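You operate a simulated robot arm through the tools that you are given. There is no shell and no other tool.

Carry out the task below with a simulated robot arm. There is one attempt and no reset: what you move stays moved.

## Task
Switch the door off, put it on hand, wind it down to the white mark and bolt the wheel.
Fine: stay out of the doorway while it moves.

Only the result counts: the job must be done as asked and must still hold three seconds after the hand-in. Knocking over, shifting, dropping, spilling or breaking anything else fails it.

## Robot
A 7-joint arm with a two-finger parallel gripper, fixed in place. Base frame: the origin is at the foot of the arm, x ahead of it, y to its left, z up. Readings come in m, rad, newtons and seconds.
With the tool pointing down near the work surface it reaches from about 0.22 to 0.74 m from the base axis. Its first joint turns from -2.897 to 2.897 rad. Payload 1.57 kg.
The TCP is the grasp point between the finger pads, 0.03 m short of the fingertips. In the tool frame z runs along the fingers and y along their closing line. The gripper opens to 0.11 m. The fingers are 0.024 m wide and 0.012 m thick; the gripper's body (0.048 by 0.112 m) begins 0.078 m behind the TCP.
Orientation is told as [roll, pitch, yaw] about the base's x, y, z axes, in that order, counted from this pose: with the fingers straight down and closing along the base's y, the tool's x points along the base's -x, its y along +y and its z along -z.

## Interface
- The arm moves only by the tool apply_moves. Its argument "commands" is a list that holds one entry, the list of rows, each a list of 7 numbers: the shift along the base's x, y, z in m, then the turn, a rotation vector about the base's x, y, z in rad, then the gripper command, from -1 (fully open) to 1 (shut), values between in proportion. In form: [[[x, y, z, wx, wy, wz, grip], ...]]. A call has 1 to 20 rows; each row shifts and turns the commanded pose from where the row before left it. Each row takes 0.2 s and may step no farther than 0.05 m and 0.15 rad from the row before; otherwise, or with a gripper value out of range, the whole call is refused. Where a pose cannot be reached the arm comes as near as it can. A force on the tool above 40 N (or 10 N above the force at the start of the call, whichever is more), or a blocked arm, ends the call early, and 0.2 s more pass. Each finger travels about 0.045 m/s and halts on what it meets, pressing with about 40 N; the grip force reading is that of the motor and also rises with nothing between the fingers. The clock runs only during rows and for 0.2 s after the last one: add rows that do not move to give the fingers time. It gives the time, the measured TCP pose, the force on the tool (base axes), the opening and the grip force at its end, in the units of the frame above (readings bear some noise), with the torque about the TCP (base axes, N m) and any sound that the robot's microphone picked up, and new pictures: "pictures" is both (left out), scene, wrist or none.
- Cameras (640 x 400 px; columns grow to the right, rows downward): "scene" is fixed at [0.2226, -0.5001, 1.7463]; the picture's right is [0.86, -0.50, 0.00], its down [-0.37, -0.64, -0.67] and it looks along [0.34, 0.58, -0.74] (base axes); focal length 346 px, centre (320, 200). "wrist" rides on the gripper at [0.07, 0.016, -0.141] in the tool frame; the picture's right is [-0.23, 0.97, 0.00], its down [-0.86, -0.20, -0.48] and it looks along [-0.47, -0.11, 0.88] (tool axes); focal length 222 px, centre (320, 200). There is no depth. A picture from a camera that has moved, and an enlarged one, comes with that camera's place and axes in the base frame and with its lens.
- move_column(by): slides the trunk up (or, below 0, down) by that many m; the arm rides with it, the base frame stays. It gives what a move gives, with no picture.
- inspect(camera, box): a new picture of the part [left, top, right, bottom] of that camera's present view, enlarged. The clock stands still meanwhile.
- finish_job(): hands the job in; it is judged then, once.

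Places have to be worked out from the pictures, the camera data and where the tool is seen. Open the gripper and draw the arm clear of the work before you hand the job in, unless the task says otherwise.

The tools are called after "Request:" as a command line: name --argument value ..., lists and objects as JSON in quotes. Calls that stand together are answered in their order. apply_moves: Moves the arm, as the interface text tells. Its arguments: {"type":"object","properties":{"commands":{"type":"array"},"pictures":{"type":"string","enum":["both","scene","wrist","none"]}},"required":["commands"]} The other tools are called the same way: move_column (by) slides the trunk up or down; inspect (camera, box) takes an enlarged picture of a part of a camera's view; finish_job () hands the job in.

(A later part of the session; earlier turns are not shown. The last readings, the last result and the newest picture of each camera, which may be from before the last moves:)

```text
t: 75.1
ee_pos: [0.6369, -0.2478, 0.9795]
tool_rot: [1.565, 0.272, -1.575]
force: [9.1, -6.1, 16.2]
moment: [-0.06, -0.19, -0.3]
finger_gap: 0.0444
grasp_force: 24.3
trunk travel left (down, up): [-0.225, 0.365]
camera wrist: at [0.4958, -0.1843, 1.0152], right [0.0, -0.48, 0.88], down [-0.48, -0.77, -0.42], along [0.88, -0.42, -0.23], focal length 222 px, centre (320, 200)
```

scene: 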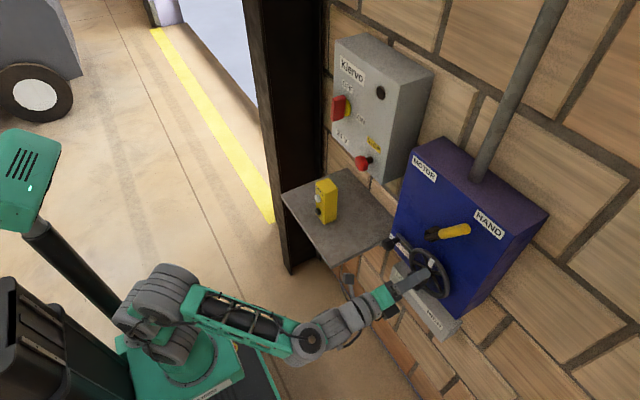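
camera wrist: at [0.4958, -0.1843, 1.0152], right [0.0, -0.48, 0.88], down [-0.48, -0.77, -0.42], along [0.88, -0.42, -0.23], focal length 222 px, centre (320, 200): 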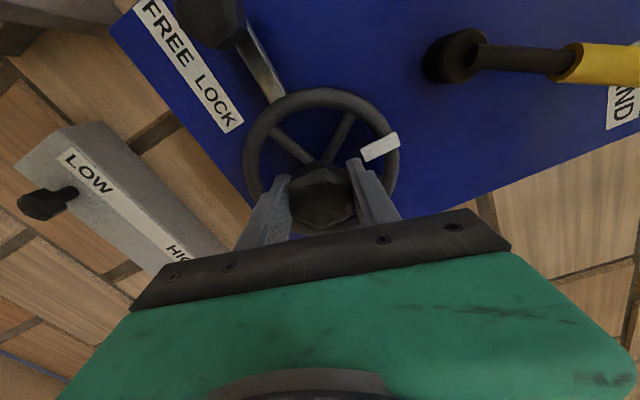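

The knob is gripped (gap 44 mm) with a small centring offset, which I'll relieve while turning about 0.9 rad clockwise as a test.

Request:
apply_moves --commands '[[[0, 0.002, 0.002, 0, 0, 0, 1], [0, 0, 0, 0.1, 0, 0, 1], [0, 0, 0, 0.1, 0, 0, 1], [0, 0, 0, 0.1, 0, 0, 1], [0, 0, 0, 0.1, 0, 0, 1], [0, 0, 0, 0.1, 0, 0, 1], [0, 0, 0, 0.1, 0, 0, 1], [0, 0, 0, 0.1, 0, 0, 1], [0, 0, 0, 0.1, 0, 0, 1], [0, 0, 0, 0.1, 0, 0, 1]]]'

```text
t: 77.3
ee_pos: [0.6356, -0.2491, 0.9817]
tool_rot: [1.567, 1.175, -1.569]
force: [1.9, -24.8, 24.7]
moment: [-0.78, -0.07, -0.51]
finger_gap: 0.0455
grasp_force: 45.2
trunk travel left (down, up): [-0.225, 0.365]
camera wrist: at [0.4935, -0.2376, 1.052], right [0.0, -0.99, 0.16], down [-0.48, -0.15, -0.87], along [0.88, -0.08, -0.47], focal length 222 px, centre (320, 200)
```

scene: 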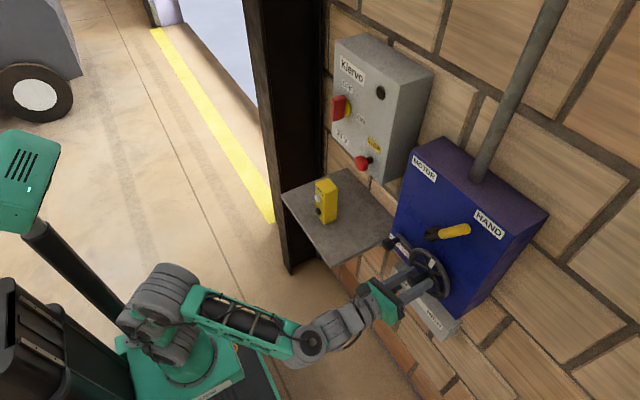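
wrist: 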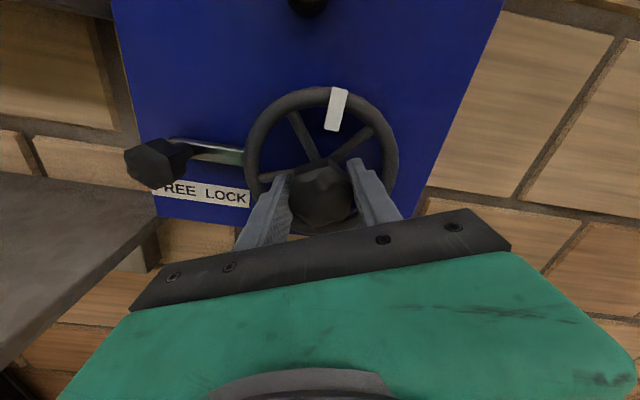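

The wheel barely followed: its tag moved only about 10° while the grip turned 50°, so the fingers slipped on the knob with about 0.8 N m. I'll take a closer look, then try the other direction with the same grip.

Request:
inspect --camera "wrist" --box '[230, 70, 420, 240]'

Request:
apply_moves --commands '[[[0, 0.001, -0.002, -0.1, 0, 0, 1], [0, 0, 0, -0.1, 0, 0, 1], [0, 0, 0, -0.1, 0, 0, 1], [0, 0, 0, -0.1, 0, 0, 1], [0, 0, 0, -0.1, 0, 0, 1], [0, 0, 0, -0.1, 0, 0, 1], [0, 0, 0, -0.1, 0, 0, 1], [0, 0, 0, -0.1, 0, 0, 1], [0, 0, 0, -0.1, 0, 0, 1]]]'

```text
2.35 times, centred on (325, 155) of wrist
camera zoom: at [0.4935, -0.2376, 1.052], right [0.0, -0.99, 0.16], down [-0.48, -0.15, -0.87], along [0.88, -0.08, -0.47], focal length 523 px, centre (308, 306)
```

zoom: 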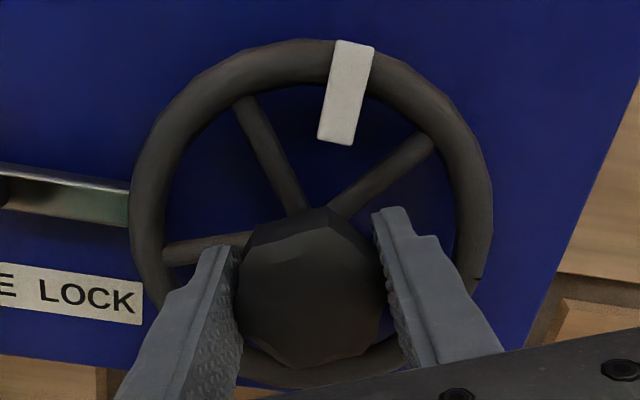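

```text
t: 78.3
ee_pos: [0.6362, -0.2521, 0.9764]
tool_rot: [1.56, 0.786, -1.59]
force: [-14.3, -27.2, 1.2]
moment: [-0.1, 0.6, -0.58]
finger_gap: 0.0444
grasp_force: 44.6
trunk travel left (down, up): [-0.225, 0.365]
stopped in row 5: the force on the tool passed its limit at 46 N (the readings are from after the stop); the commanded pose is now the measured one
camera wrist: at [0.4946, -0.2131, 1.0387], right [-0.01, -0.85, 0.53], down [-0.49, -0.46, -0.74], along [0.87, -0.26, -0.41], focal length 222 px, centre (320, 200)
```

scene: 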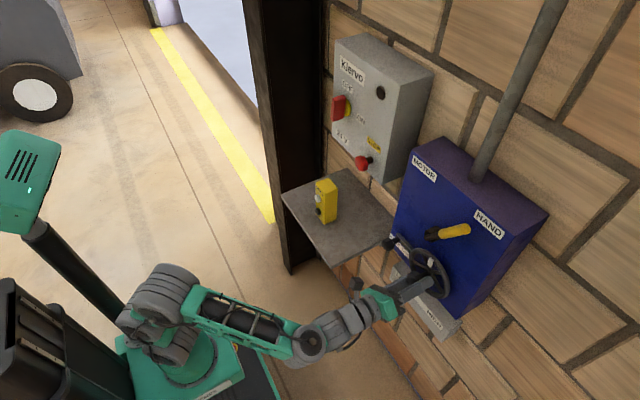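
wrist: 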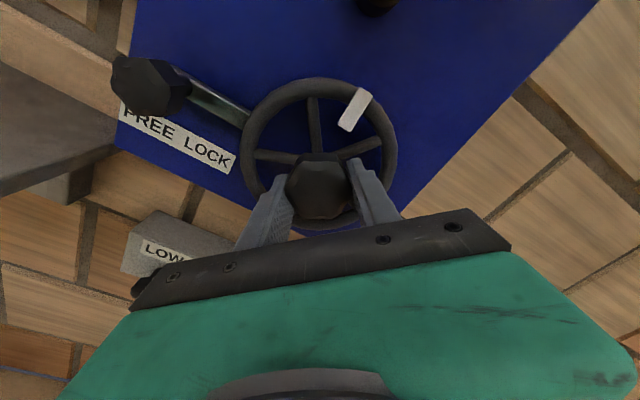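

Slipping both ways, so the wheel needs more torque than the knob grip gives. I'll release, back off, and instead grip the rim radially (one finger inside, one outside) at the right-hand side between two spokes.

Request:
apply_moves --commands '[[[0, 0, 0, 0, 0, 0, -0.4], [0, 0, 0, 0, 0, 0, -0.4], [0, 0, 0, 0, 0, 0, -0.4], [-0.03, 0, 0, 0, 0, 0, -0.4], [-0.04, 0, 0, 0.0, 0, 0, -0.4], [-0.03, -0.02, 0.004, 0.13, 0, 0, 0.418], [0, -0.02, 0.004, 0.13, 0, 0, 0.418], [0, -0.018, 0.003, 0.13, 0, 0, 0.418], [0, 0, 0, 0.13, 0, 0, 0.418], [0, 0, 0, 0.126, 0, 0, 0.418], [0, 0, 0, 0, 0, 0, 0.418]]]'

Request:
inspect --camera "scene" --box '[360, 200, 520, 340]'

```text
t: 80.7
ee_pos: [0.5378, -0.3045, 0.9881]
tool_rot: [1.518, 1.433, -1.619]
force: [-0.7, -0.1, -0.6]
moment: [-0.01, 0.0, 0.0]
finger_gap: 0.0322
grasp_force: 0.0
trunk travel left (down, up): [-0.225, 0.365]
camera wrist: at [0.3966, -0.312, 1.0595], right [0.0, -1.0, -0.09], down [-0.49, 0.08, -0.87], along [0.87, 0.05, -0.48], focal length 222 px, centre (320, 200)
```

scene: 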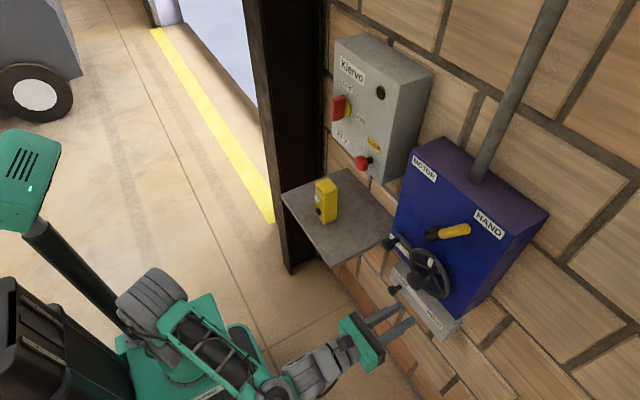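
wrist: 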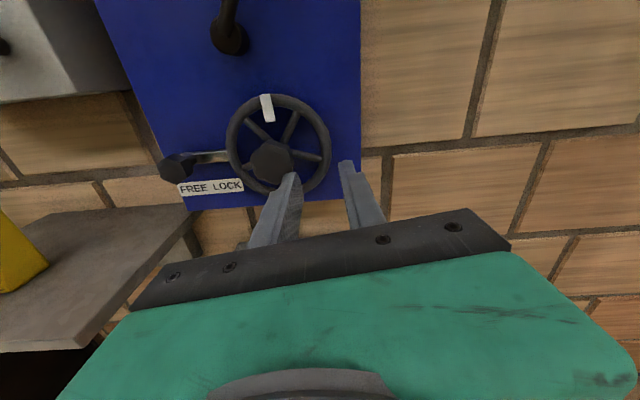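

```text
2.86 times, centred on (440, 270) of scene
camera zoom: at [0.2226, -0.5001, 1.7463], right [0.86, -0.5, 0.0], down [-0.37, -0.64, -0.67], along [0.34, 0.58, -0.74], focal length 988 px, centre (-23, 0)
```

zoom: 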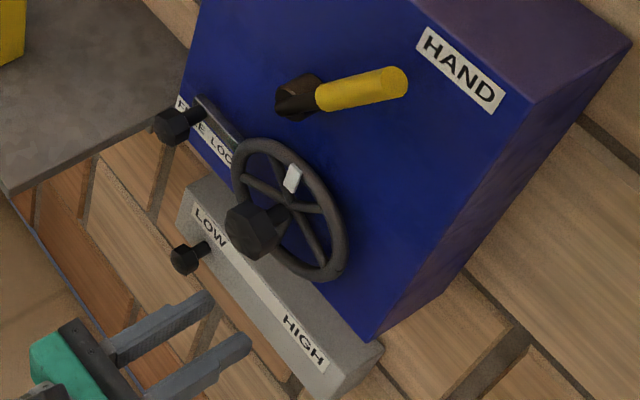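

Comparing scene pictures, the tag is exactly where it started, so the wheel hasn't turned yet. The fingers are set 32 mm apart at the right side of the rim; I'll move in so the rim is between them.

Request:
apply_moves --commands '[[[0.025, -0.003, 0, 0, 0, 0, 0.418], [0.025, -0.0025, 0, 0, 0, 0, 0.418], [0.025, 0, 0, 0, 0, 0, 0.418], [0.025, 0, 0, 0, 0, 0, 0.418], [0.015, 0, 0, 0, 0, 0, 0.418], [0, 0, 0, 0, 0, 0, 0.418]]]'

Request:
inspect --camera "wrist" --box '[170, 40, 420, 230]'

Request:
inspect --camera "scene" --box '[360, 200, 520, 340]'

```text
t: 81.9
ee_pos: [0.6439, -0.3112, 0.9911]
tool_rot: [1.513, 1.436, -1.625]
force: [-53.4, 4.3, -1.4]
moment: [-0.06, -0.44, 1.32]
finger_gap: 0.0359
grasp_force: 2.4
trunk travel left (down, up): [-0.225, 0.365]
stopped in row 6: the force on the tool passed its limit at 53 N (the readings are from after the stop); the commanded pose is now the measured one
camera wrist: at [0.503, -0.318, 1.0625], right [0.0, -1.0, -0.1], down [-0.49, 0.08, -0.87], along [0.87, 0.05, -0.48], focal length 222 px, centre (320, 200)
```

scene: 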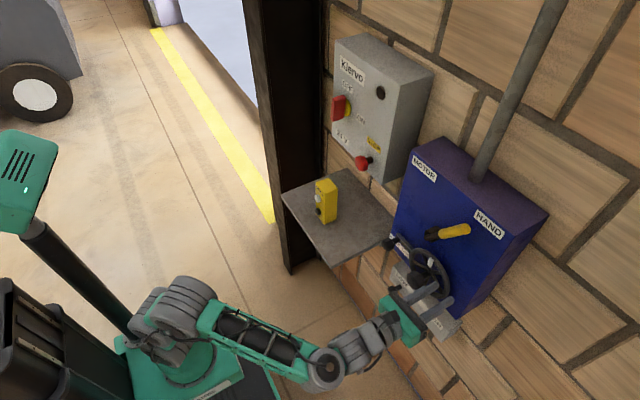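
wrist: 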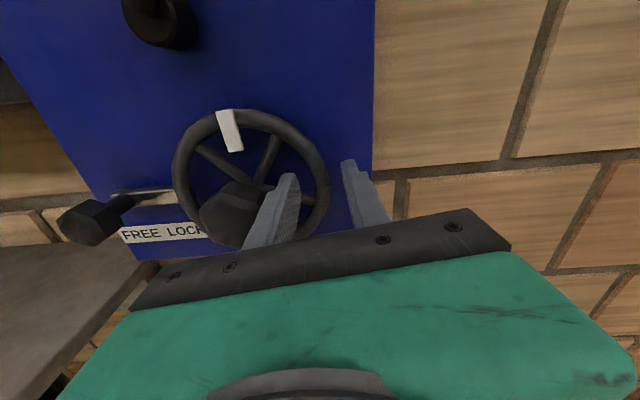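

```text
2.11 times, centred on (295, 135) of wrist
camera zoom: at [0.503, -0.318, 1.0625], right [0.0, -1.0, -0.1], down [-0.49, 0.08, -0.87], along [0.87, 0.05, -0.48], focal length 468 px, centre (373, 337)
```

zoom: 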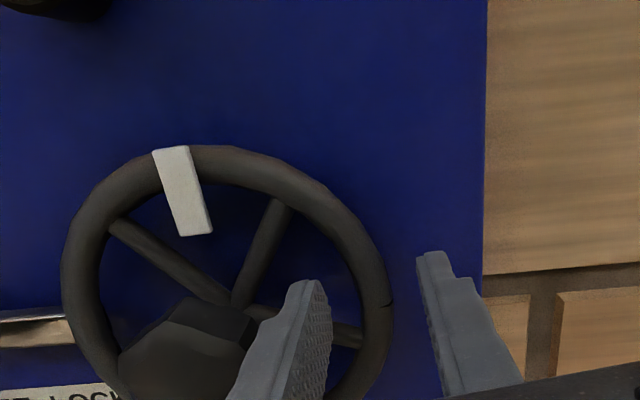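

```text
2.86 times, centred on (440, 270) of scene
camera zoom: at [0.2226, -0.5001, 1.7463], right [0.86, -0.5, 0.0], down [-0.37, -0.64, -0.67], along [0.34, 0.58, -0.74], focal length 988 px, centre (-23, 0)
```

zoom: 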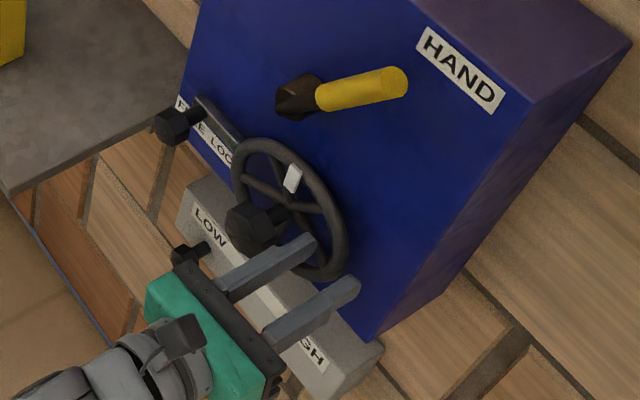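

The inner finger met the upper spoke (the contact solves to its upper corner). I'll back off, drop about 9 mm to the middle of the gap between spokes, and re-enter.

Request:
apply_moves --commands '[[[-0.02, 0, 0, 0, 0, 0, 0.418], [-0.01, 0.001, -0.009, 0.07, 0, 0, 0.418], [0.015, 0, 0, 0, 0, 0, 0.418], [0.015, 0, 0, 0, 0, 0, 0.418], [0.012, 0, 0, 0, 0, 0, 0.418], [0.01, 0, 0, 0, 0, 0, 0.418], [0, 0, 0, 0, 0, 0, 0.418]]]'

Request:
inspect --camera "wrist" --box '[170, 40, 420, 230]'

```text
t: 83.0
ee_pos: [0.6442, -0.3116, 0.9778]
tool_rot: [1.352, 1.51, -1.79]
force: [-74.7, 3.8, -3.1]
moment: [-0.18, -0.7, 1.79]
finger_gap: 0.0367
grasp_force: 2.4
trunk travel left (down, up): [-0.225, 0.365]
stopped in row 5: the force on the tool passed its limit at 84 N (the readings are from after the stop); the commanded pose is now the measured one
camera wrist: at [0.5034, -0.3246, 1.0499], right [0.0, -0.99, -0.17], down [-0.49, 0.15, -0.86], along [0.87, 0.08, -0.48], focal length 222 px, centre (320, 200)
```

scene: 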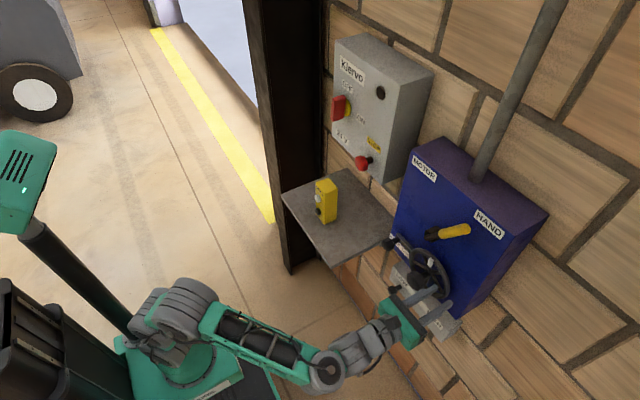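
wrist: 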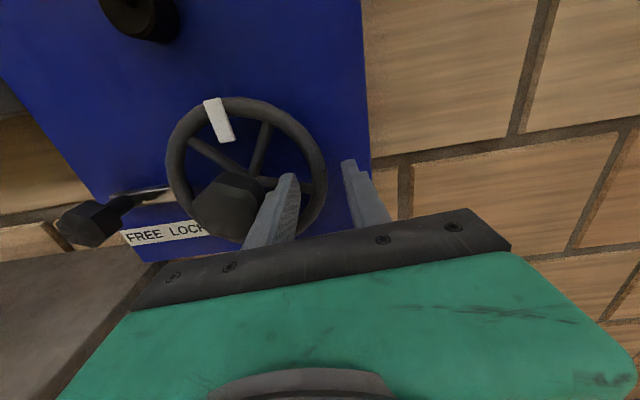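

```text
2.11 times, centred on (295, 135) of wrist
camera zoom: at [0.5034, -0.3246, 1.0499], right [0.0, -0.99, -0.17], down [-0.49, 0.15, -0.86], along [0.87, 0.08, -0.48], focal length 468 px, centre (373, 337)
```

zoom: 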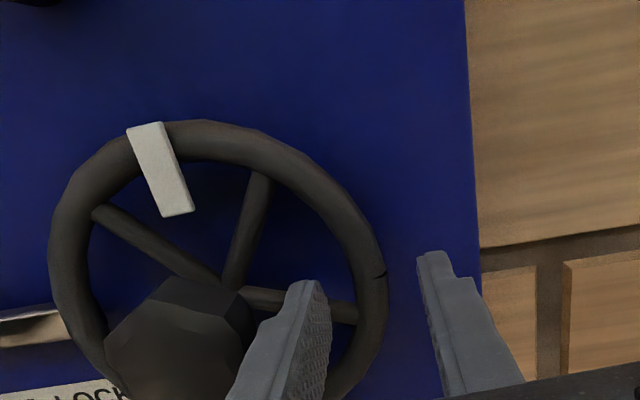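

Blocked at exactly the same depth (tips at x≈0.674), so either the wheel presents a solid face there or I'm misjudging the spokes. I'll back off to relieve the force and look at the wheel from the side.

Request:
apply_moves --commands '[[[-0.03, 0, 0, 0, 0, 0, 0.418], [-0.04, 0, 0, 0, 0, 0, 0.418], [-0.03, -0.03, 0.02, 0, 0, 0.08, 0.418], [0, -0.04, 0.02, 0, 0, 0.12, 0.418], [0, -0.04, 0.02, 0, 0, 0.12, 0.418], [0, -0.04, 0, 0, 0, 0.12, 0.418], [0, -0.02, 0, 0, 0, 0.12, 0.418]]]'

Request:
inspect --camera "wrist" --box '[60, 40, 340, 240]'

Request:
inspect --camera "scene" --box '[395, 230, 475, 310]'

```text
t: 84.6
ee_pos: [0.6138, -0.3798, 1.008]
tool_rot: [1.214, 1.508, -1.561]
force: [0.9, 0.6, 0.3]
moment: [0.02, 0.01, -0.01]
finger_gap: 0.0318
grasp_force: 0.0
out of reach, approached as far as the arm can: row 5, 6, 7
trunk travel left (down, up): [-0.225, 0.365]
camera wrist: at [0.4876, -0.4404, 1.081], right [0.35, -0.92, -0.17], down [-0.52, -0.04, -0.85], along [0.78, 0.39, -0.49], focal length 222 px, centre (320, 200)
```

scene: 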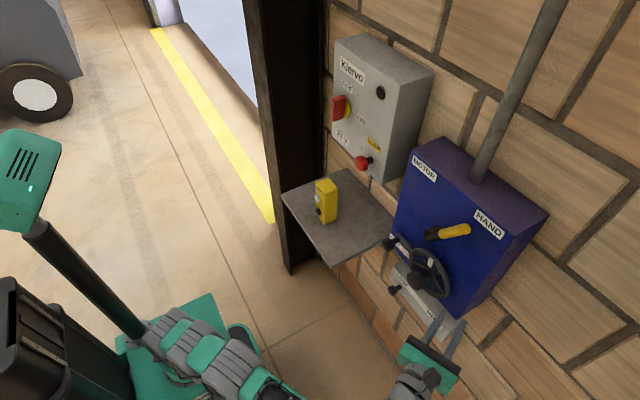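
wrist: 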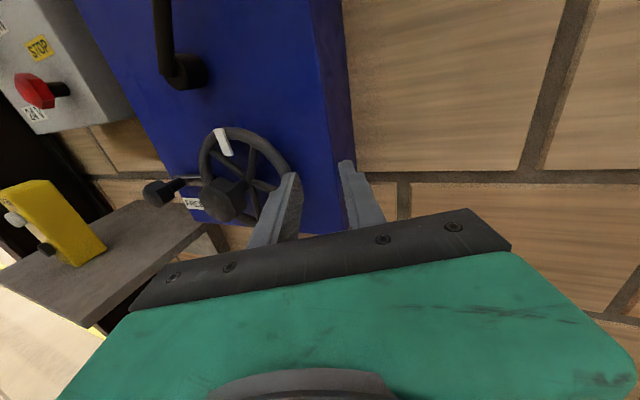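

```text
2.00 times, centred on (200, 140) of wrist
camera zoom: at [0.4876, -0.4404, 1.081], right [0.35, -0.92, -0.17], down [-0.52, -0.04, -0.85], along [0.78, 0.39, -0.49], focal length 444 px, centre (560, 320)
```

zoom: 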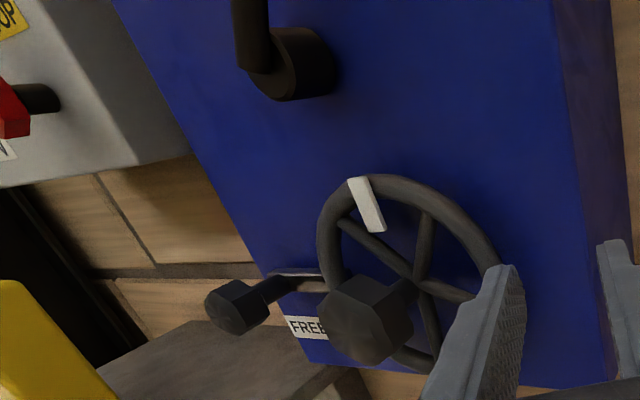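

```text
5.00 times, centred on (435, 270) of scene
camera zoom: at [0.2226, -0.5001, 1.7463], right [0.86, -0.5, 0.0], down [-0.37, -0.64, -0.67], along [0.34, 0.58, -0.74], focal length 1729 px, centre (-255, -150)
```

zoom: 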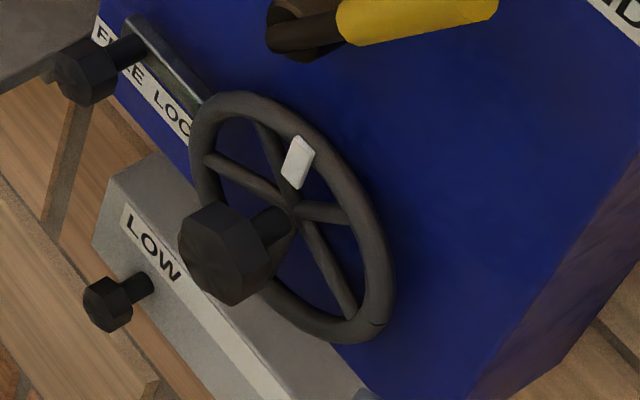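

The side view shows the spokes' front at x≈0.675, and both contacts fit a solid wheel face, so the hub knob is the thing to turn. My clockwise try may have been against the raising direction or the upper stop. I'll return to the knob, centre carefully, and try counter-clockwise from an upright grip.

Request:
apply_moves --commands '[[[-0.04, 0.02, -0.005, 0, 0, -0.1, -0.2], [-0.03, 0.03, -0.005, 0, 0, -0.11, -0.2], [0, 0.03, -0.005, 0, 0, -0.11, -0.2], [0, 0.03, -0.005, 0, 0, -0.11, -0.2], [0, 0.02, -0.006, 0, 0, 0, -0.2], [0, 0, 0, 0, 0, 0, -0.2]]]'

Request:
inspect --camera "wrist" --box '[200, 50, 420, 210]'

```text
t: 86.0
ee_pos: [0.5417, -0.2505, 0.9816]
tool_rot: [1.224, 1.506, -1.979]
force: [0.1, -0.5, 0.7]
moment: [-0.01, 0.02, 0.01]
finger_gap: 0.0659
grasp_force: 0.0
trunk travel left (down, up): [-0.225, 0.365]
camera wrist: at [0.4003, -0.2536, 1.055], right [-0.07, -0.98, -0.17], down [-0.49, 0.18, -0.85], along [0.87, 0.02, -0.49], focal length 222 px, centre (320, 200)
```

scene: 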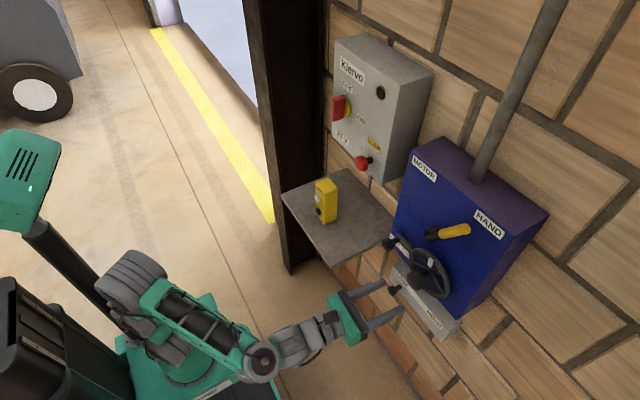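
wrist: 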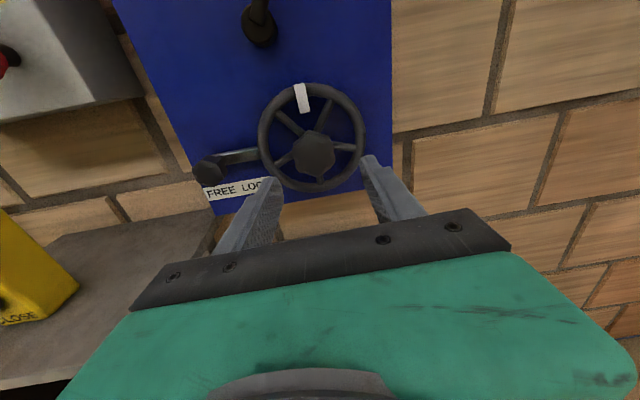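

```text
2.50 times, centred on (310, 130) of wrist
camera zoom: at [0.4003, -0.2536, 1.055], right [-0.07, -0.98, -0.17], down [-0.49, 0.18, -0.85], along [0.87, 0.02, -0.49], focal length 555 px, centre (345, 375)
```

zoom: 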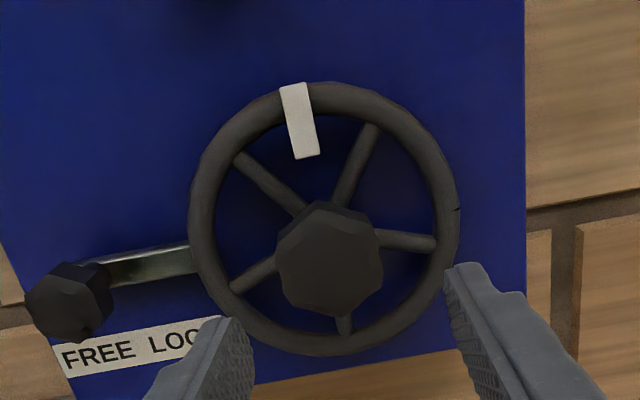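

The knob centre measures about (y -0.2495, z 0.978). I'll square up the last few hundredths, move in a bit deeper, close firmly, and turn counter-clockwise.

Request:
apply_moves --commands '[[[0.02, 0.001, -0.001, 0, -0.02, 0.069, -0.2], [0.03, 0, -0.001, 0, 0, 0, -0.2], [0.03, 0, -0.001, 0, 0, 0, -0.2], [0.017, 0, 0, 0, 0, 0, -0.2], [0, 0, 0, 0, 0, 0, 1], [0, 0, 0, 0, 0, 0, 1], [0, 0, 0, 0, 0, 0, 1], [0, 0, 0, 0, 0, 0, 1]]]' --pictures "wrist"

```text
t: 87.8
ee_pos: [0.6403, -0.2501, 0.9785]
tool_rot: [1.551, 1.51, -1.587]
force: [5.4, -6.7, 1.8]
moment: [-0.04, -0.16, -0.86]
finger_gap: 0.046
grasp_force: 39.9
trunk travel left (down, up): [-0.225, 0.365]
camera wrist: at [0.4978, -0.2623, 1.05], right [0.0, -0.99, -0.17], down [-0.48, 0.15, -0.86], along [0.88, 0.08, -0.47], focal length 222 px, centre (320, 200)
```

wrist: 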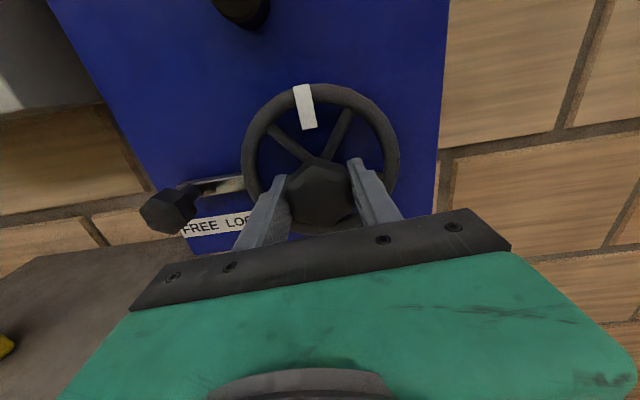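

Gripped with little side force (gap 46 mm). Now a counter-clockwise turn of about 0.8 rad in small steps.

Request:
apply_moves --commands '[[[0, 0, 0, -0.08, 0, 0, 1], [0, 0, 0, -0.08, 0, 0, 1], [0, 0, 0, -0.08, 0, 0, 1], [0, 0, 0, -0.08, 0, 0, 1], [0, 0, 0, -0.08, 0, 0, 1], [0, 0, 0, -0.08, 0, 0, 1], [0, 0, 0, -0.08, 0, 0, 1], [0, 0, 0, -0.08, 0, 0, 1], [0, 0, 0, -0.08, 0, 0, 1], [0, 0, 0, -0.08, 0, 0, 1]]]'

Request:
inspect --camera "scene" --box '[395, 230, 475, 310]'

```text
t: 90.0
ee_pos: [0.6402, -0.2497, 0.9813]
tool_rot: [1.567, 0.712, -1.571]
force: [1.6, -6.0, 2.9]
moment: [1.48, -0.37, -0.28]
finger_gap: 0.0444
grasp_force: 45.4
trunk travel left (down, up): [-0.225, 0.365]
camera wrist: at [0.4983, -0.2081, 1.0377], right [0.01, -0.81, 0.59], down [-0.48, -0.52, -0.71], along [0.88, -0.28, -0.39], focal length 222 px, centre (320, 200)
```

scene: 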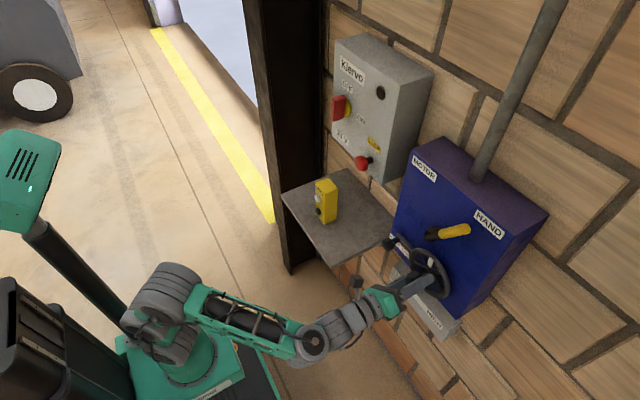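
wrist: 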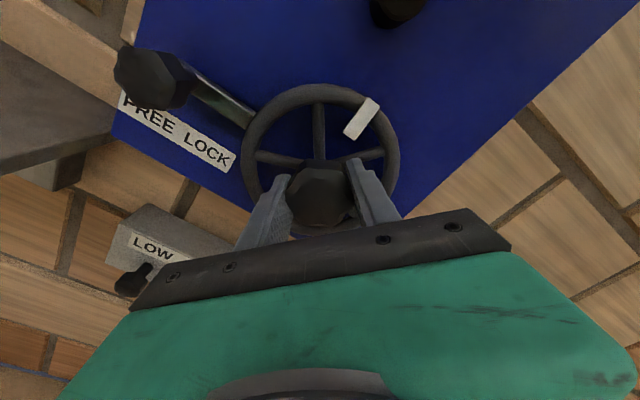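

```text
5.00 times, centred on (435, 270) of scene
camera zoom: at [0.2226, -0.5001, 1.7463], right [0.86, -0.5, 0.0], down [-0.37, -0.64, -0.67], along [0.34, 0.58, -0.74], focal length 1729 px, centre (-255, -150)
```

zoom: 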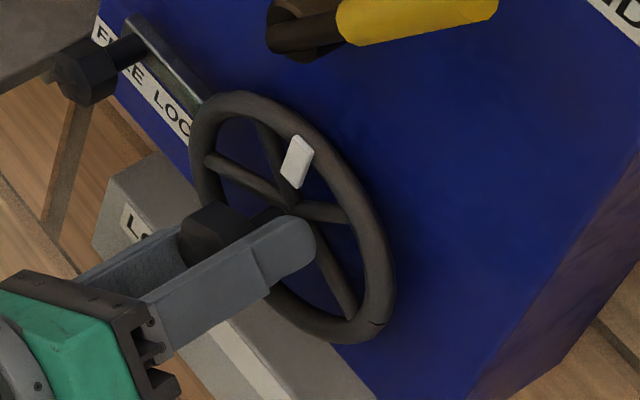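

Even at 1.5 N m counter-clockwise the wheel doesn't move at all, so something is still holding it. I'll release, back off, and look closely at the bolt, the LOW/HIGH slider and the lever for whatever I've missed.

Request:
apply_moves --commands '[[[0, 0, 0, 0.05, 0, 0, 0], [0, 0, 0, 0, 0, 0, -0.2], [0, 0, 0, 0, 0, 0, -0.2], [-0.03, 0, 0, 0, 0, 0, -0.2], [-0.04, 0, 0, 0.1, 0, 0, -0.2], [-0.04, 0.02, 0, 0.1, 0, 0, -0.2], [-0.04, 0.02, 0, 0.1, 0, 0, -0.2], [-0.02, 0.02, 0, 0.1, 0, 0, -0.2], [0, 0.0, 0, 0.1, 0, 0, -0.2], [0, 0.0, 0, 0.1, 0, 0, -0.2]]]'

Request:
inspect --camera "wrist" --box '[160, 60, 420, 240]'

Request:
inspect --camera "scene" --box '[375, 225, 475, 340]'

Request:
inspect --camera "scene" --box '[400, 130, 560, 260]'

```text
t: 92.2
ee_pos: [0.4705, -0.1904, 0.9803]
tool_rot: [1.56, 1.364, -1.575]
force: [-0.5, 0.6, 0.3]
moment: [0.0, -0.03, 0.0]
finger_gap: 0.066
grasp_force: 0.2
trunk travel left (down, up): [-0.225, 0.365]
camera wrist: at [0.3294, -0.1928, 1.0521], right [0.01, -1.0, -0.02], down [-0.48, 0.02, -0.88], along [0.88, 0.02, -0.48], focal length 222 px, centre (320, 200)
```

scene: 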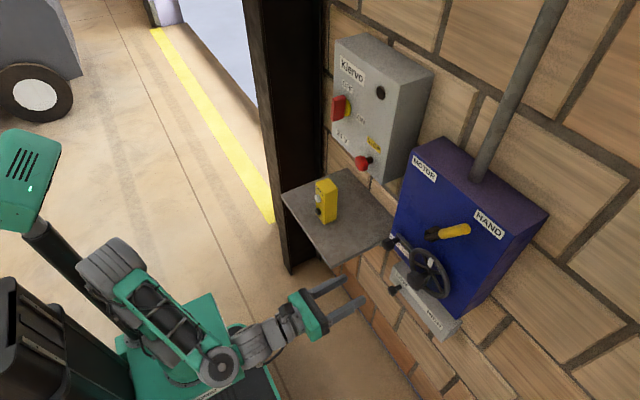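
wrist: 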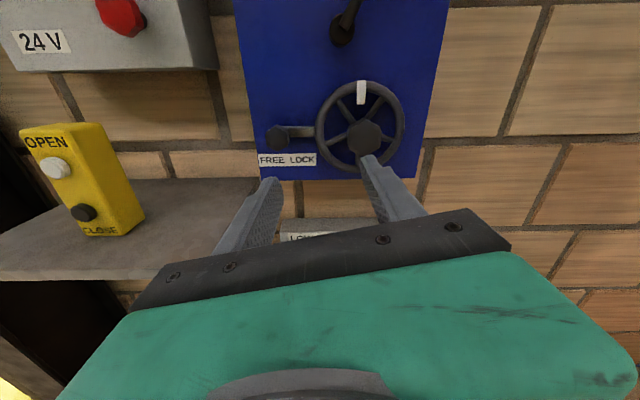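

```text
2.22 times, centred on (290, 150) of wrist
camera zoom: at [0.3294, -0.1928, 1.0521], right [0.01, -1.0, -0.02], down [-0.48, 0.02, -0.88], along [0.88, 0.02, -0.48], focal length 494 px, centre (387, 311)
```

zoom: 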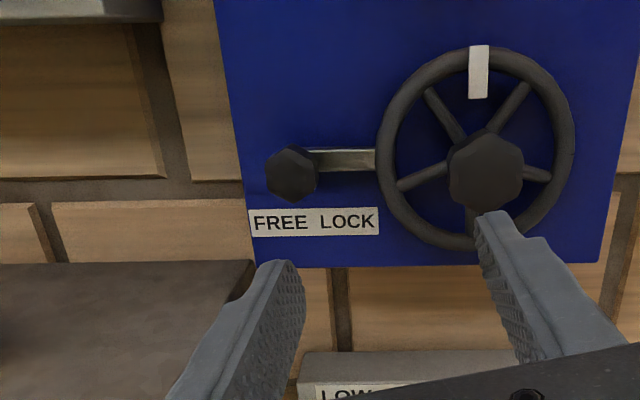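

```text
3.48 times, centred on (425, 282) of scene
camera zoom: at [0.2226, -0.5001, 1.7463], right [0.86, -0.5, 0.0], down [-0.37, -0.64, -0.67], along [0.34, 0.58, -0.74], focal length 1203 px, centre (-45, -87)
```

zoom: 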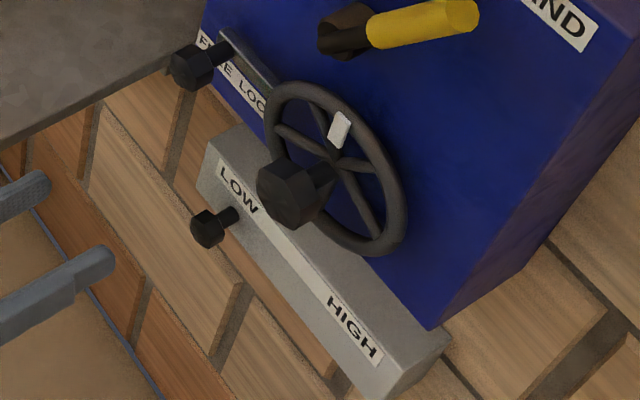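

```text
3.08 times, centred on (480, 195) of scene
camera zoom: at [0.2226, -0.5001, 1.7463], right [0.86, -0.5, 0.0], down [-0.37, -0.64, -0.67], along [0.34, 0.58, -0.74], focal length 1064 px, centre (-172, 215)
```

zoom: 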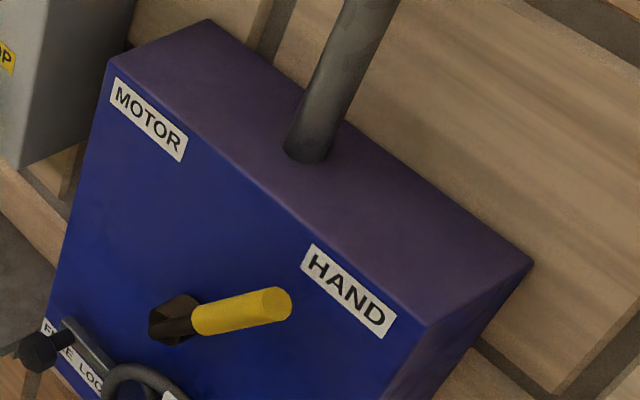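

Everything looks as assumed, so the likeliest gap is the lever not being fully home at HAND: its angle was within a degree or two, and it could have rebounded. I'll push it again firmly toward HAND with closed fingers.

Request:
apply_moves --commands '[[[0.01, -0.005, 0.045, 0, 0, 0, 1], [0.01, -0.005, 0.045, 0, 0, 0, 1], [0.01, -0.005, 0.045, 0, 0, 0, 1], [0.01, -0.005, 0.045, 0.05, 0, 0, 1], [0.01, -0.005, 0.045, 0.08, 0, 0, 1], [0.01, -0.005, 0.012, 0.08, 0, 0, 1], [0.02, -0.005, 0, 0, 0, 0, 1], [0.02, -0.005, 0, 0, 0, 0, 1], [0, 0, 0, 0, 0, 0, 1]]]'

Request:
inspect --camera "wrist" --box '[150, 60, 470, 260]'

```text
t: 94.2
ee_pos: [0.5693, -0.2363, 1.1149]
tool_rot: [1.251, 1.57, -1.884]
force: [0.1, 0.0, -0.6]
moment: [0.03, 0.0, 0.02]
finger_gap: 0.0
grasp_force: 21.3
out of reach, approached as far as the arm can: row 5, 6, 7
trunk travel left (down, up): [-0.225, 0.365]
camera wrist: at [0.4284, -0.2533, 1.1843], right [0.01, -0.97, -0.23], down [-0.48, 0.2, -0.86], along [0.88, 0.11, -0.47], focal length 222 px, centre (320, 200)
```

scene: 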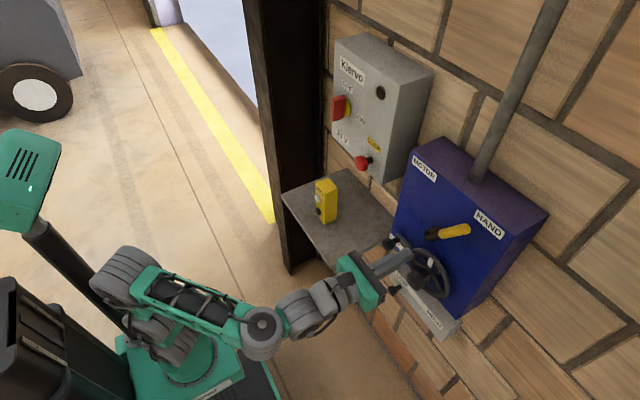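
wrist: 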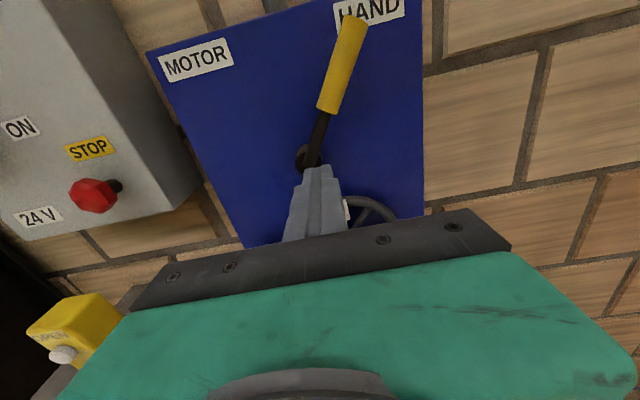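

```text
2.00 times, centred on (310, 160) of wrist
camera zoom: at [0.4284, -0.2533, 1.1843], right [0.01, -0.97, -0.23], down [-0.48, 0.2, -0.86], along [0.88, 0.11, -0.47], focal length 444 px, centre (340, 280)
```

zoom: 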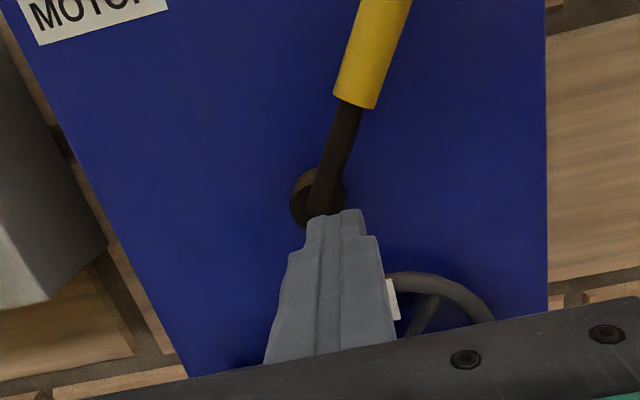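

The lever reads about -30.4°, versus +32.4° originally, so it may be a couple of degrees short. I'll raise the trunk 0.1 m to get the fingers to grip height, then push.

Request:
move_column --by 0.1

Request:
apply_moves --commands '[[[0.03, -0.003, 0.0, 0, 0, 0, 1], [0.03, 0, 0.0, 0, 0, 0, 1], [0.022, 0, 0, 0, 0, 0, 1], [0, -0.009, -0.003, 0, 0, 0, 1], [0, -0.009, -0.005, 0, 0, 0, 1], [0, -0.009, -0.005, 0, 0, 0, 1], [0, -0.009, -0.005, 0, 0, 0, 1], [0, -0.009, -0.005, 0, 0, 0, 1]]]'

```text
t: 95.5
ee_pos: [0.5693, -0.2357, 1.2154]
tool_rot: [1.389, 1.569, -1.747]
force: [0.3, -0.7, -0.3]
moment: [-0.01, 0.01, 0.02]
finger_gap: 0.0
grasp_force: 21.7
trunk travel left (down, up): [-0.325, 0.265]
```

```text
t: 96.9
ee_pos: [0.6476, -0.2477, 1.1933]
tool_rot: [2.518, 1.553, -0.596]
force: [1.3, 30.4, 2.5]
moment: [0.33, -0.04, 0.52]
finger_gap: 0.0002
grasp_force: 20.9
out of reach, approached as far as the arm can: row 1, 2, 3
trunk travel left (down, up): [-0.325, 0.265]
stopped in row 6: the force on the tool passed its limit at 44 N (the readings are from after the stop); the commanded pose is now the measured one
camera wrist: at [0.5053, -0.2668, 1.2611], right [0.03, -0.98, -0.22], down [-0.47, 0.18, -0.86], along [0.88, 0.13, -0.45], focal length 222 px, centre (320, 200)
```

scene: 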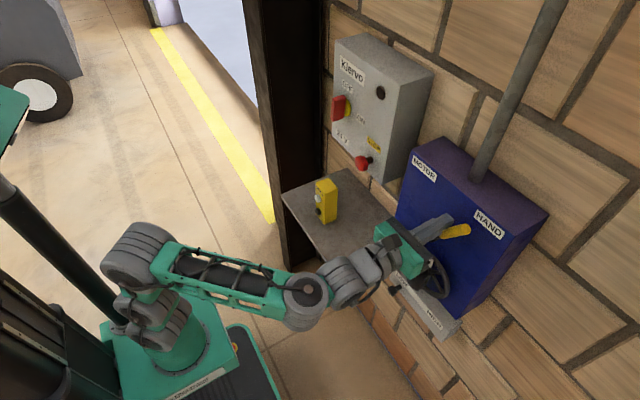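
wrist: 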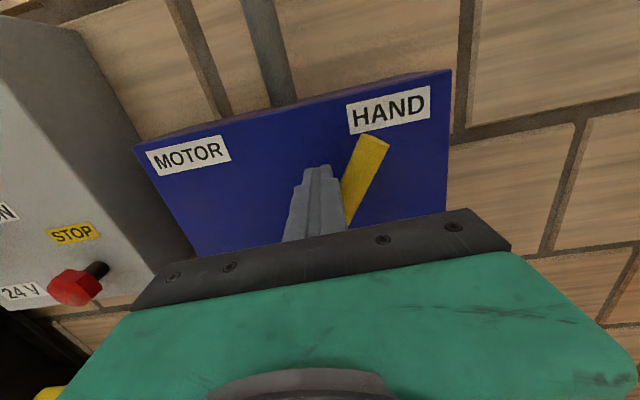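

The lever is hard against its stop, so HAND is set. Checking positions again, the FREE and LOCK texts are centred at y≈-0.102 and -0.157 while the bolt knob sits at y≈-0.127 and its bar reaches the rim, so the bolt may be holding the wheel. I'll back off the lever and go to the bolt knob.

Request:
apply_moves --commands '[[[0, 0.015, 0.005, 0, 0, 0, 1], [-0.04, 0.005, 0, 0, 0, 0, 1], [-0.045, 0.005, -0.005, 0, 0, 0, 1], [-0.045, 0.02, -0.01, 0, 0, 0, 1], [-0.03, 0.03, -0.02, -0.1, 0, 0, 0.1], [0, 0.03, -0.03, -0.1, 0, 0, -0.1]]]' --pictures "none"

Request:
move_column --by -0.15

Request:
inspect --camera "wrist" --box '[0, 0, 640, 400]'

```text
refused: row 4 steps farther than a row can; nothing moved
```

```text
t: 97.4
ee_pos: [0.6451, -0.2465, 1.1934]
tool_rot: [2.597, 1.537, -0.511]
force: [8.2, 25.0, 2.8]
moment: [0.19, -0.12, 0.48]
finger_gap: 0.0002
grasp_force: 20.7
trunk travel left (down, up): [-0.317, 0.273]
stopped: the force on the tool passed its limit at 46 N (the readings are from after the stop); the commanded pose is now the measured one
```

```text
1.00 times, centred on (320, 200) of wrist (not enlarged: the box is as wide or as high as the picture)
camera zoom: at [0.5034, -0.2667, 1.259], right [0.04, -0.98, -0.21], down [-0.46, 0.17, -0.87], along [0.89, 0.13, -0.44], focal length 222 px, centre (320, 200)
```

zoom: 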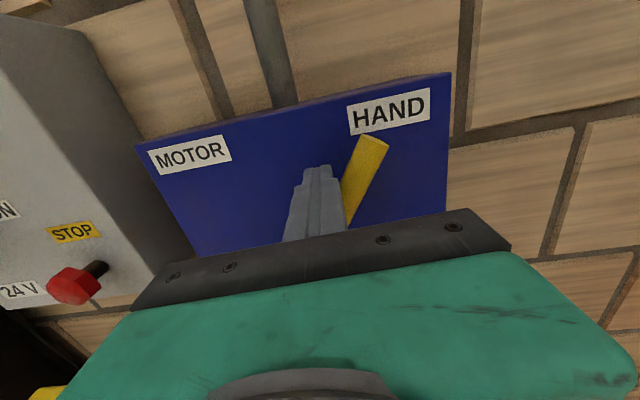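

The refused row left the fingers against the lever and the trunk move stopped itself harmlessly; from now on I won't chain dependent moves. I'll back away from the lever first.

Request:
apply_moves --commands '[[[0, 0.015, 0.003, 0, 0, 0, 1], [-0.035, 0.005, 0, 0, 0, 0, 1], [-0.045, 0.005, 0, 0, 0, 0, 1], [-0.04, 0.02, 0, 0, 0, 0, 1], [-0.03, 0.03, -0.01, -0.1, 0, 0, 0.1], [0, 0.03, -0.02, -0.1, 0, 0, -0.1]]]' --pictures "scene"

```text
t: 98.8
ee_pos: [0.4938, -0.1498, 1.1669]
tool_rot: [1.684, 1.353, -1.431]
force: [0.1, 0.5, 0.0]
moment: [0.0, 0.0, 0.02]
finger_gap: 0.0482
grasp_force: 0.1
trunk travel left (down, up): [-0.317, 0.273]
```

scene: 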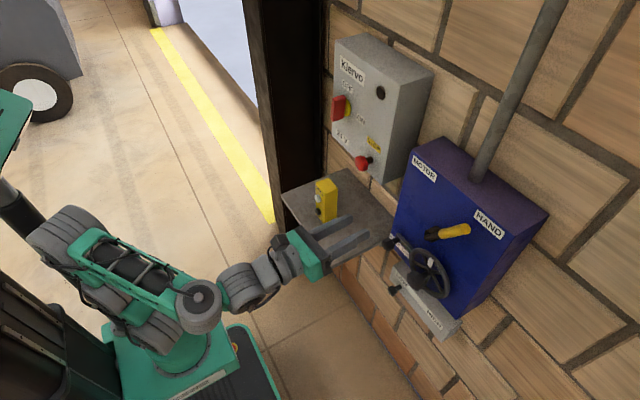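

Clear now. I'll lower the trunk 0.19 m to bring the tool to bolt height.

Request:
move_column --by -0.19

Request:
inspect --camera "wrist" --box '[0, 0, 640, 400]'

Request:
inspect --camera "wrist" --box '[220, 60, 440, 200]'

```text
t: 100.9
ee_pos: [0.4934, -0.1508, 0.9764]
tool_rot: [1.685, 1.355, -1.43]
force: [0.1, -0.6, -1.1]
moment: [-0.02, -0.01, -0.03]
finger_gap: 0.0606
grasp_force: 0.0
trunk travel left (down, up): [-0.127, 0.463]
```

```text
1.00 times, centred on (320, 200) of wrist (not enlarged: the box is as wide or as high as the picture)
camera zoom: at [0.3502, -0.1558, 1.044], right [0.03, -1.0, -0.01], down [-0.46, 0.0, -0.89], along [0.89, 0.03, -0.46], focal length 222 px, centre (320, 200)
```

zoom: 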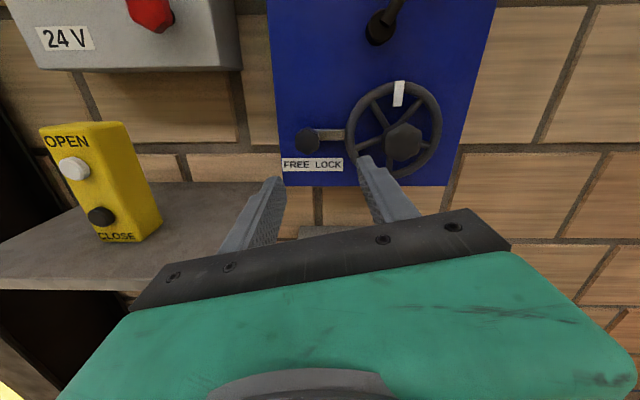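

```text
2.86 times, centred on (330, 130) of wrist
camera zoom: at [0.3502, -0.1558, 1.044], right [0.03, -1.0, -0.01], down [-0.46, 0.0, -0.89], along [0.89, 0.03, -0.46], focal length 635 px, centre (291, 400)
```

zoom: 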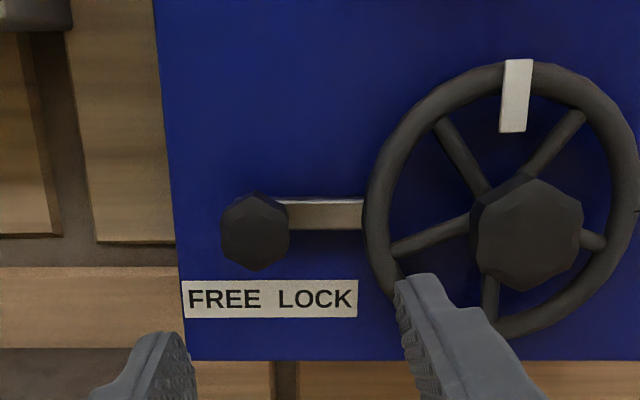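

The bolt knob front is at (0.655, -0.129, 0.977). I'll move in with the fingers 60 mm apart on either side of it, then close.

Request:
apply_moves --commands '[[[0.03, 0.011, 0.001, 0, 0.022, -0.026, -0.1], [0.03, 0.01, 0, 0, 0, 0, -0.1], [0.03, 0, 0, 0, 0, 0, -0.1], [0.03, 0, 0, 0, 0, 0, -0.1], [0.022, 0, 0, 0, 0, 0, -0.1], [0, 0, 0, 0, 0, 0, -0.1]]]'

```text
t: 102.3
ee_pos: [0.6346, -0.131, 0.9757]
tool_rot: [1.584, 1.355, -1.556]
force: [0.9, 0.6, 0.8]
moment: [0.01, 0.0, -0.02]
finger_gap: 0.0606
grasp_force: 0.1
trunk travel left (down, up): [-0.127, 0.463]
camera wrist: at [0.4929, -0.1323, 1.0469], right [0.0, -1.0, -0.01], down [-0.48, 0.01, -0.88], along [0.88, 0.01, -0.48], focal length 222 px, centre (320, 200)
```

scene: 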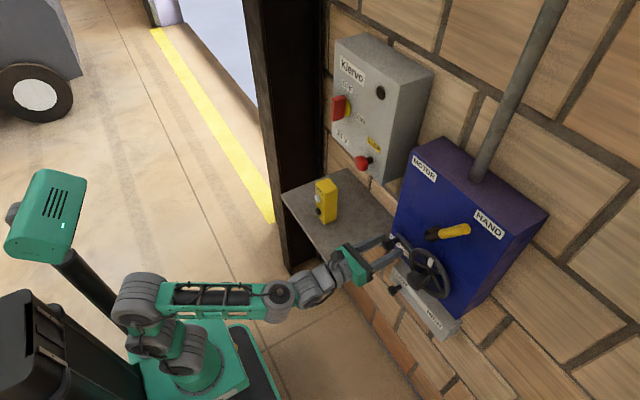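
wrist: 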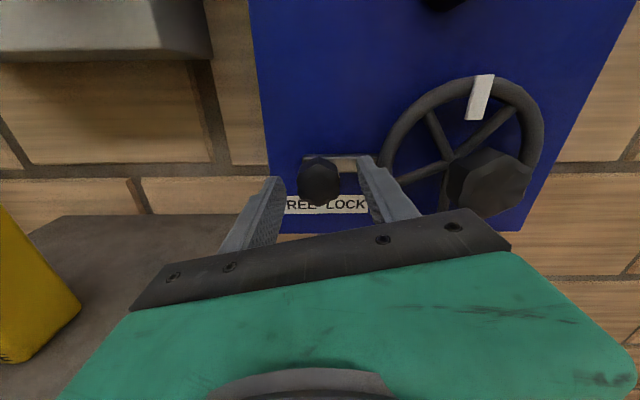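

The fingers straddle the bolt knob cleanly. I'll close on it and pull it gently toward FREE (+y) by about 15 mm, watching how it responds.

Request:
apply_moves --commands '[[[0, 0, 0, 0, 0, 0, 1], [0, 0, 0, 0, 0, 0, 1], [0, 0, 0, 0, 0, 0, 1], [0, 0, 0, 0, 0, 0, 1], [0, 0.003, 0, 0, 0, 0, 1], [0, 0.003, 0, 0, 0, 0, 1], [0, 0.003, 0, 0, 0, 0, 1], [0, 0.003, 0, 0, 0, 0, 1], [0, 0.003, 0, 0, 0, 0, 1]]]'

```text
t: 104.3
ee_pos: [0.6353, -0.1156, 0.9768]
tool_rot: [1.574, 1.358, -1.563]
force: [-7.1, -1.6, -3.9]
moment: [-0.31, 0.91, -0.6]
finger_gap: 0.0306
grasp_force: 39.5
trunk travel left (down, up): [-0.127, 0.463]
camera wrist: at [0.4928, -0.1163, 1.0471], right [0.0, -1.0, -0.01], down [-0.48, 0.01, -0.88], along [0.88, 0.01, -0.48], focal length 222 px, centre (320, 200)
```

scene: 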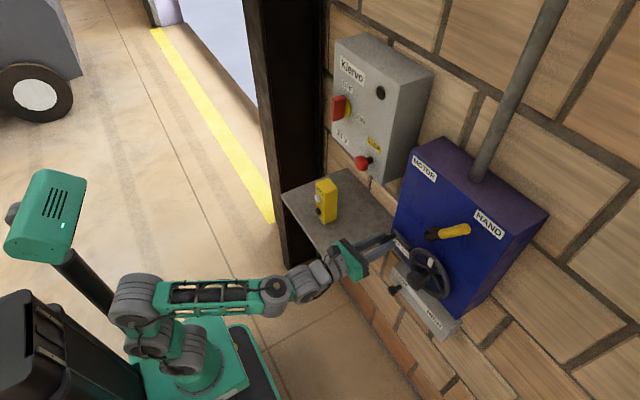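
wrist: 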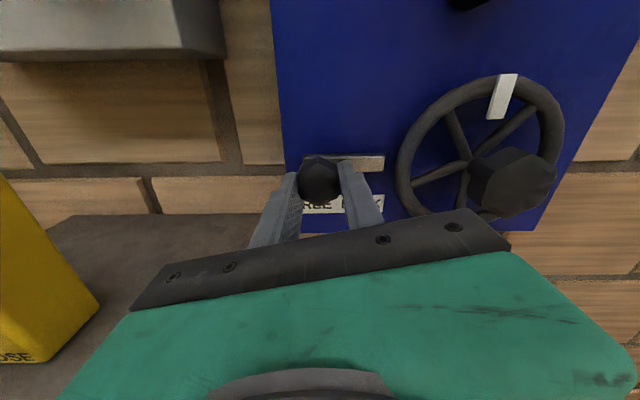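

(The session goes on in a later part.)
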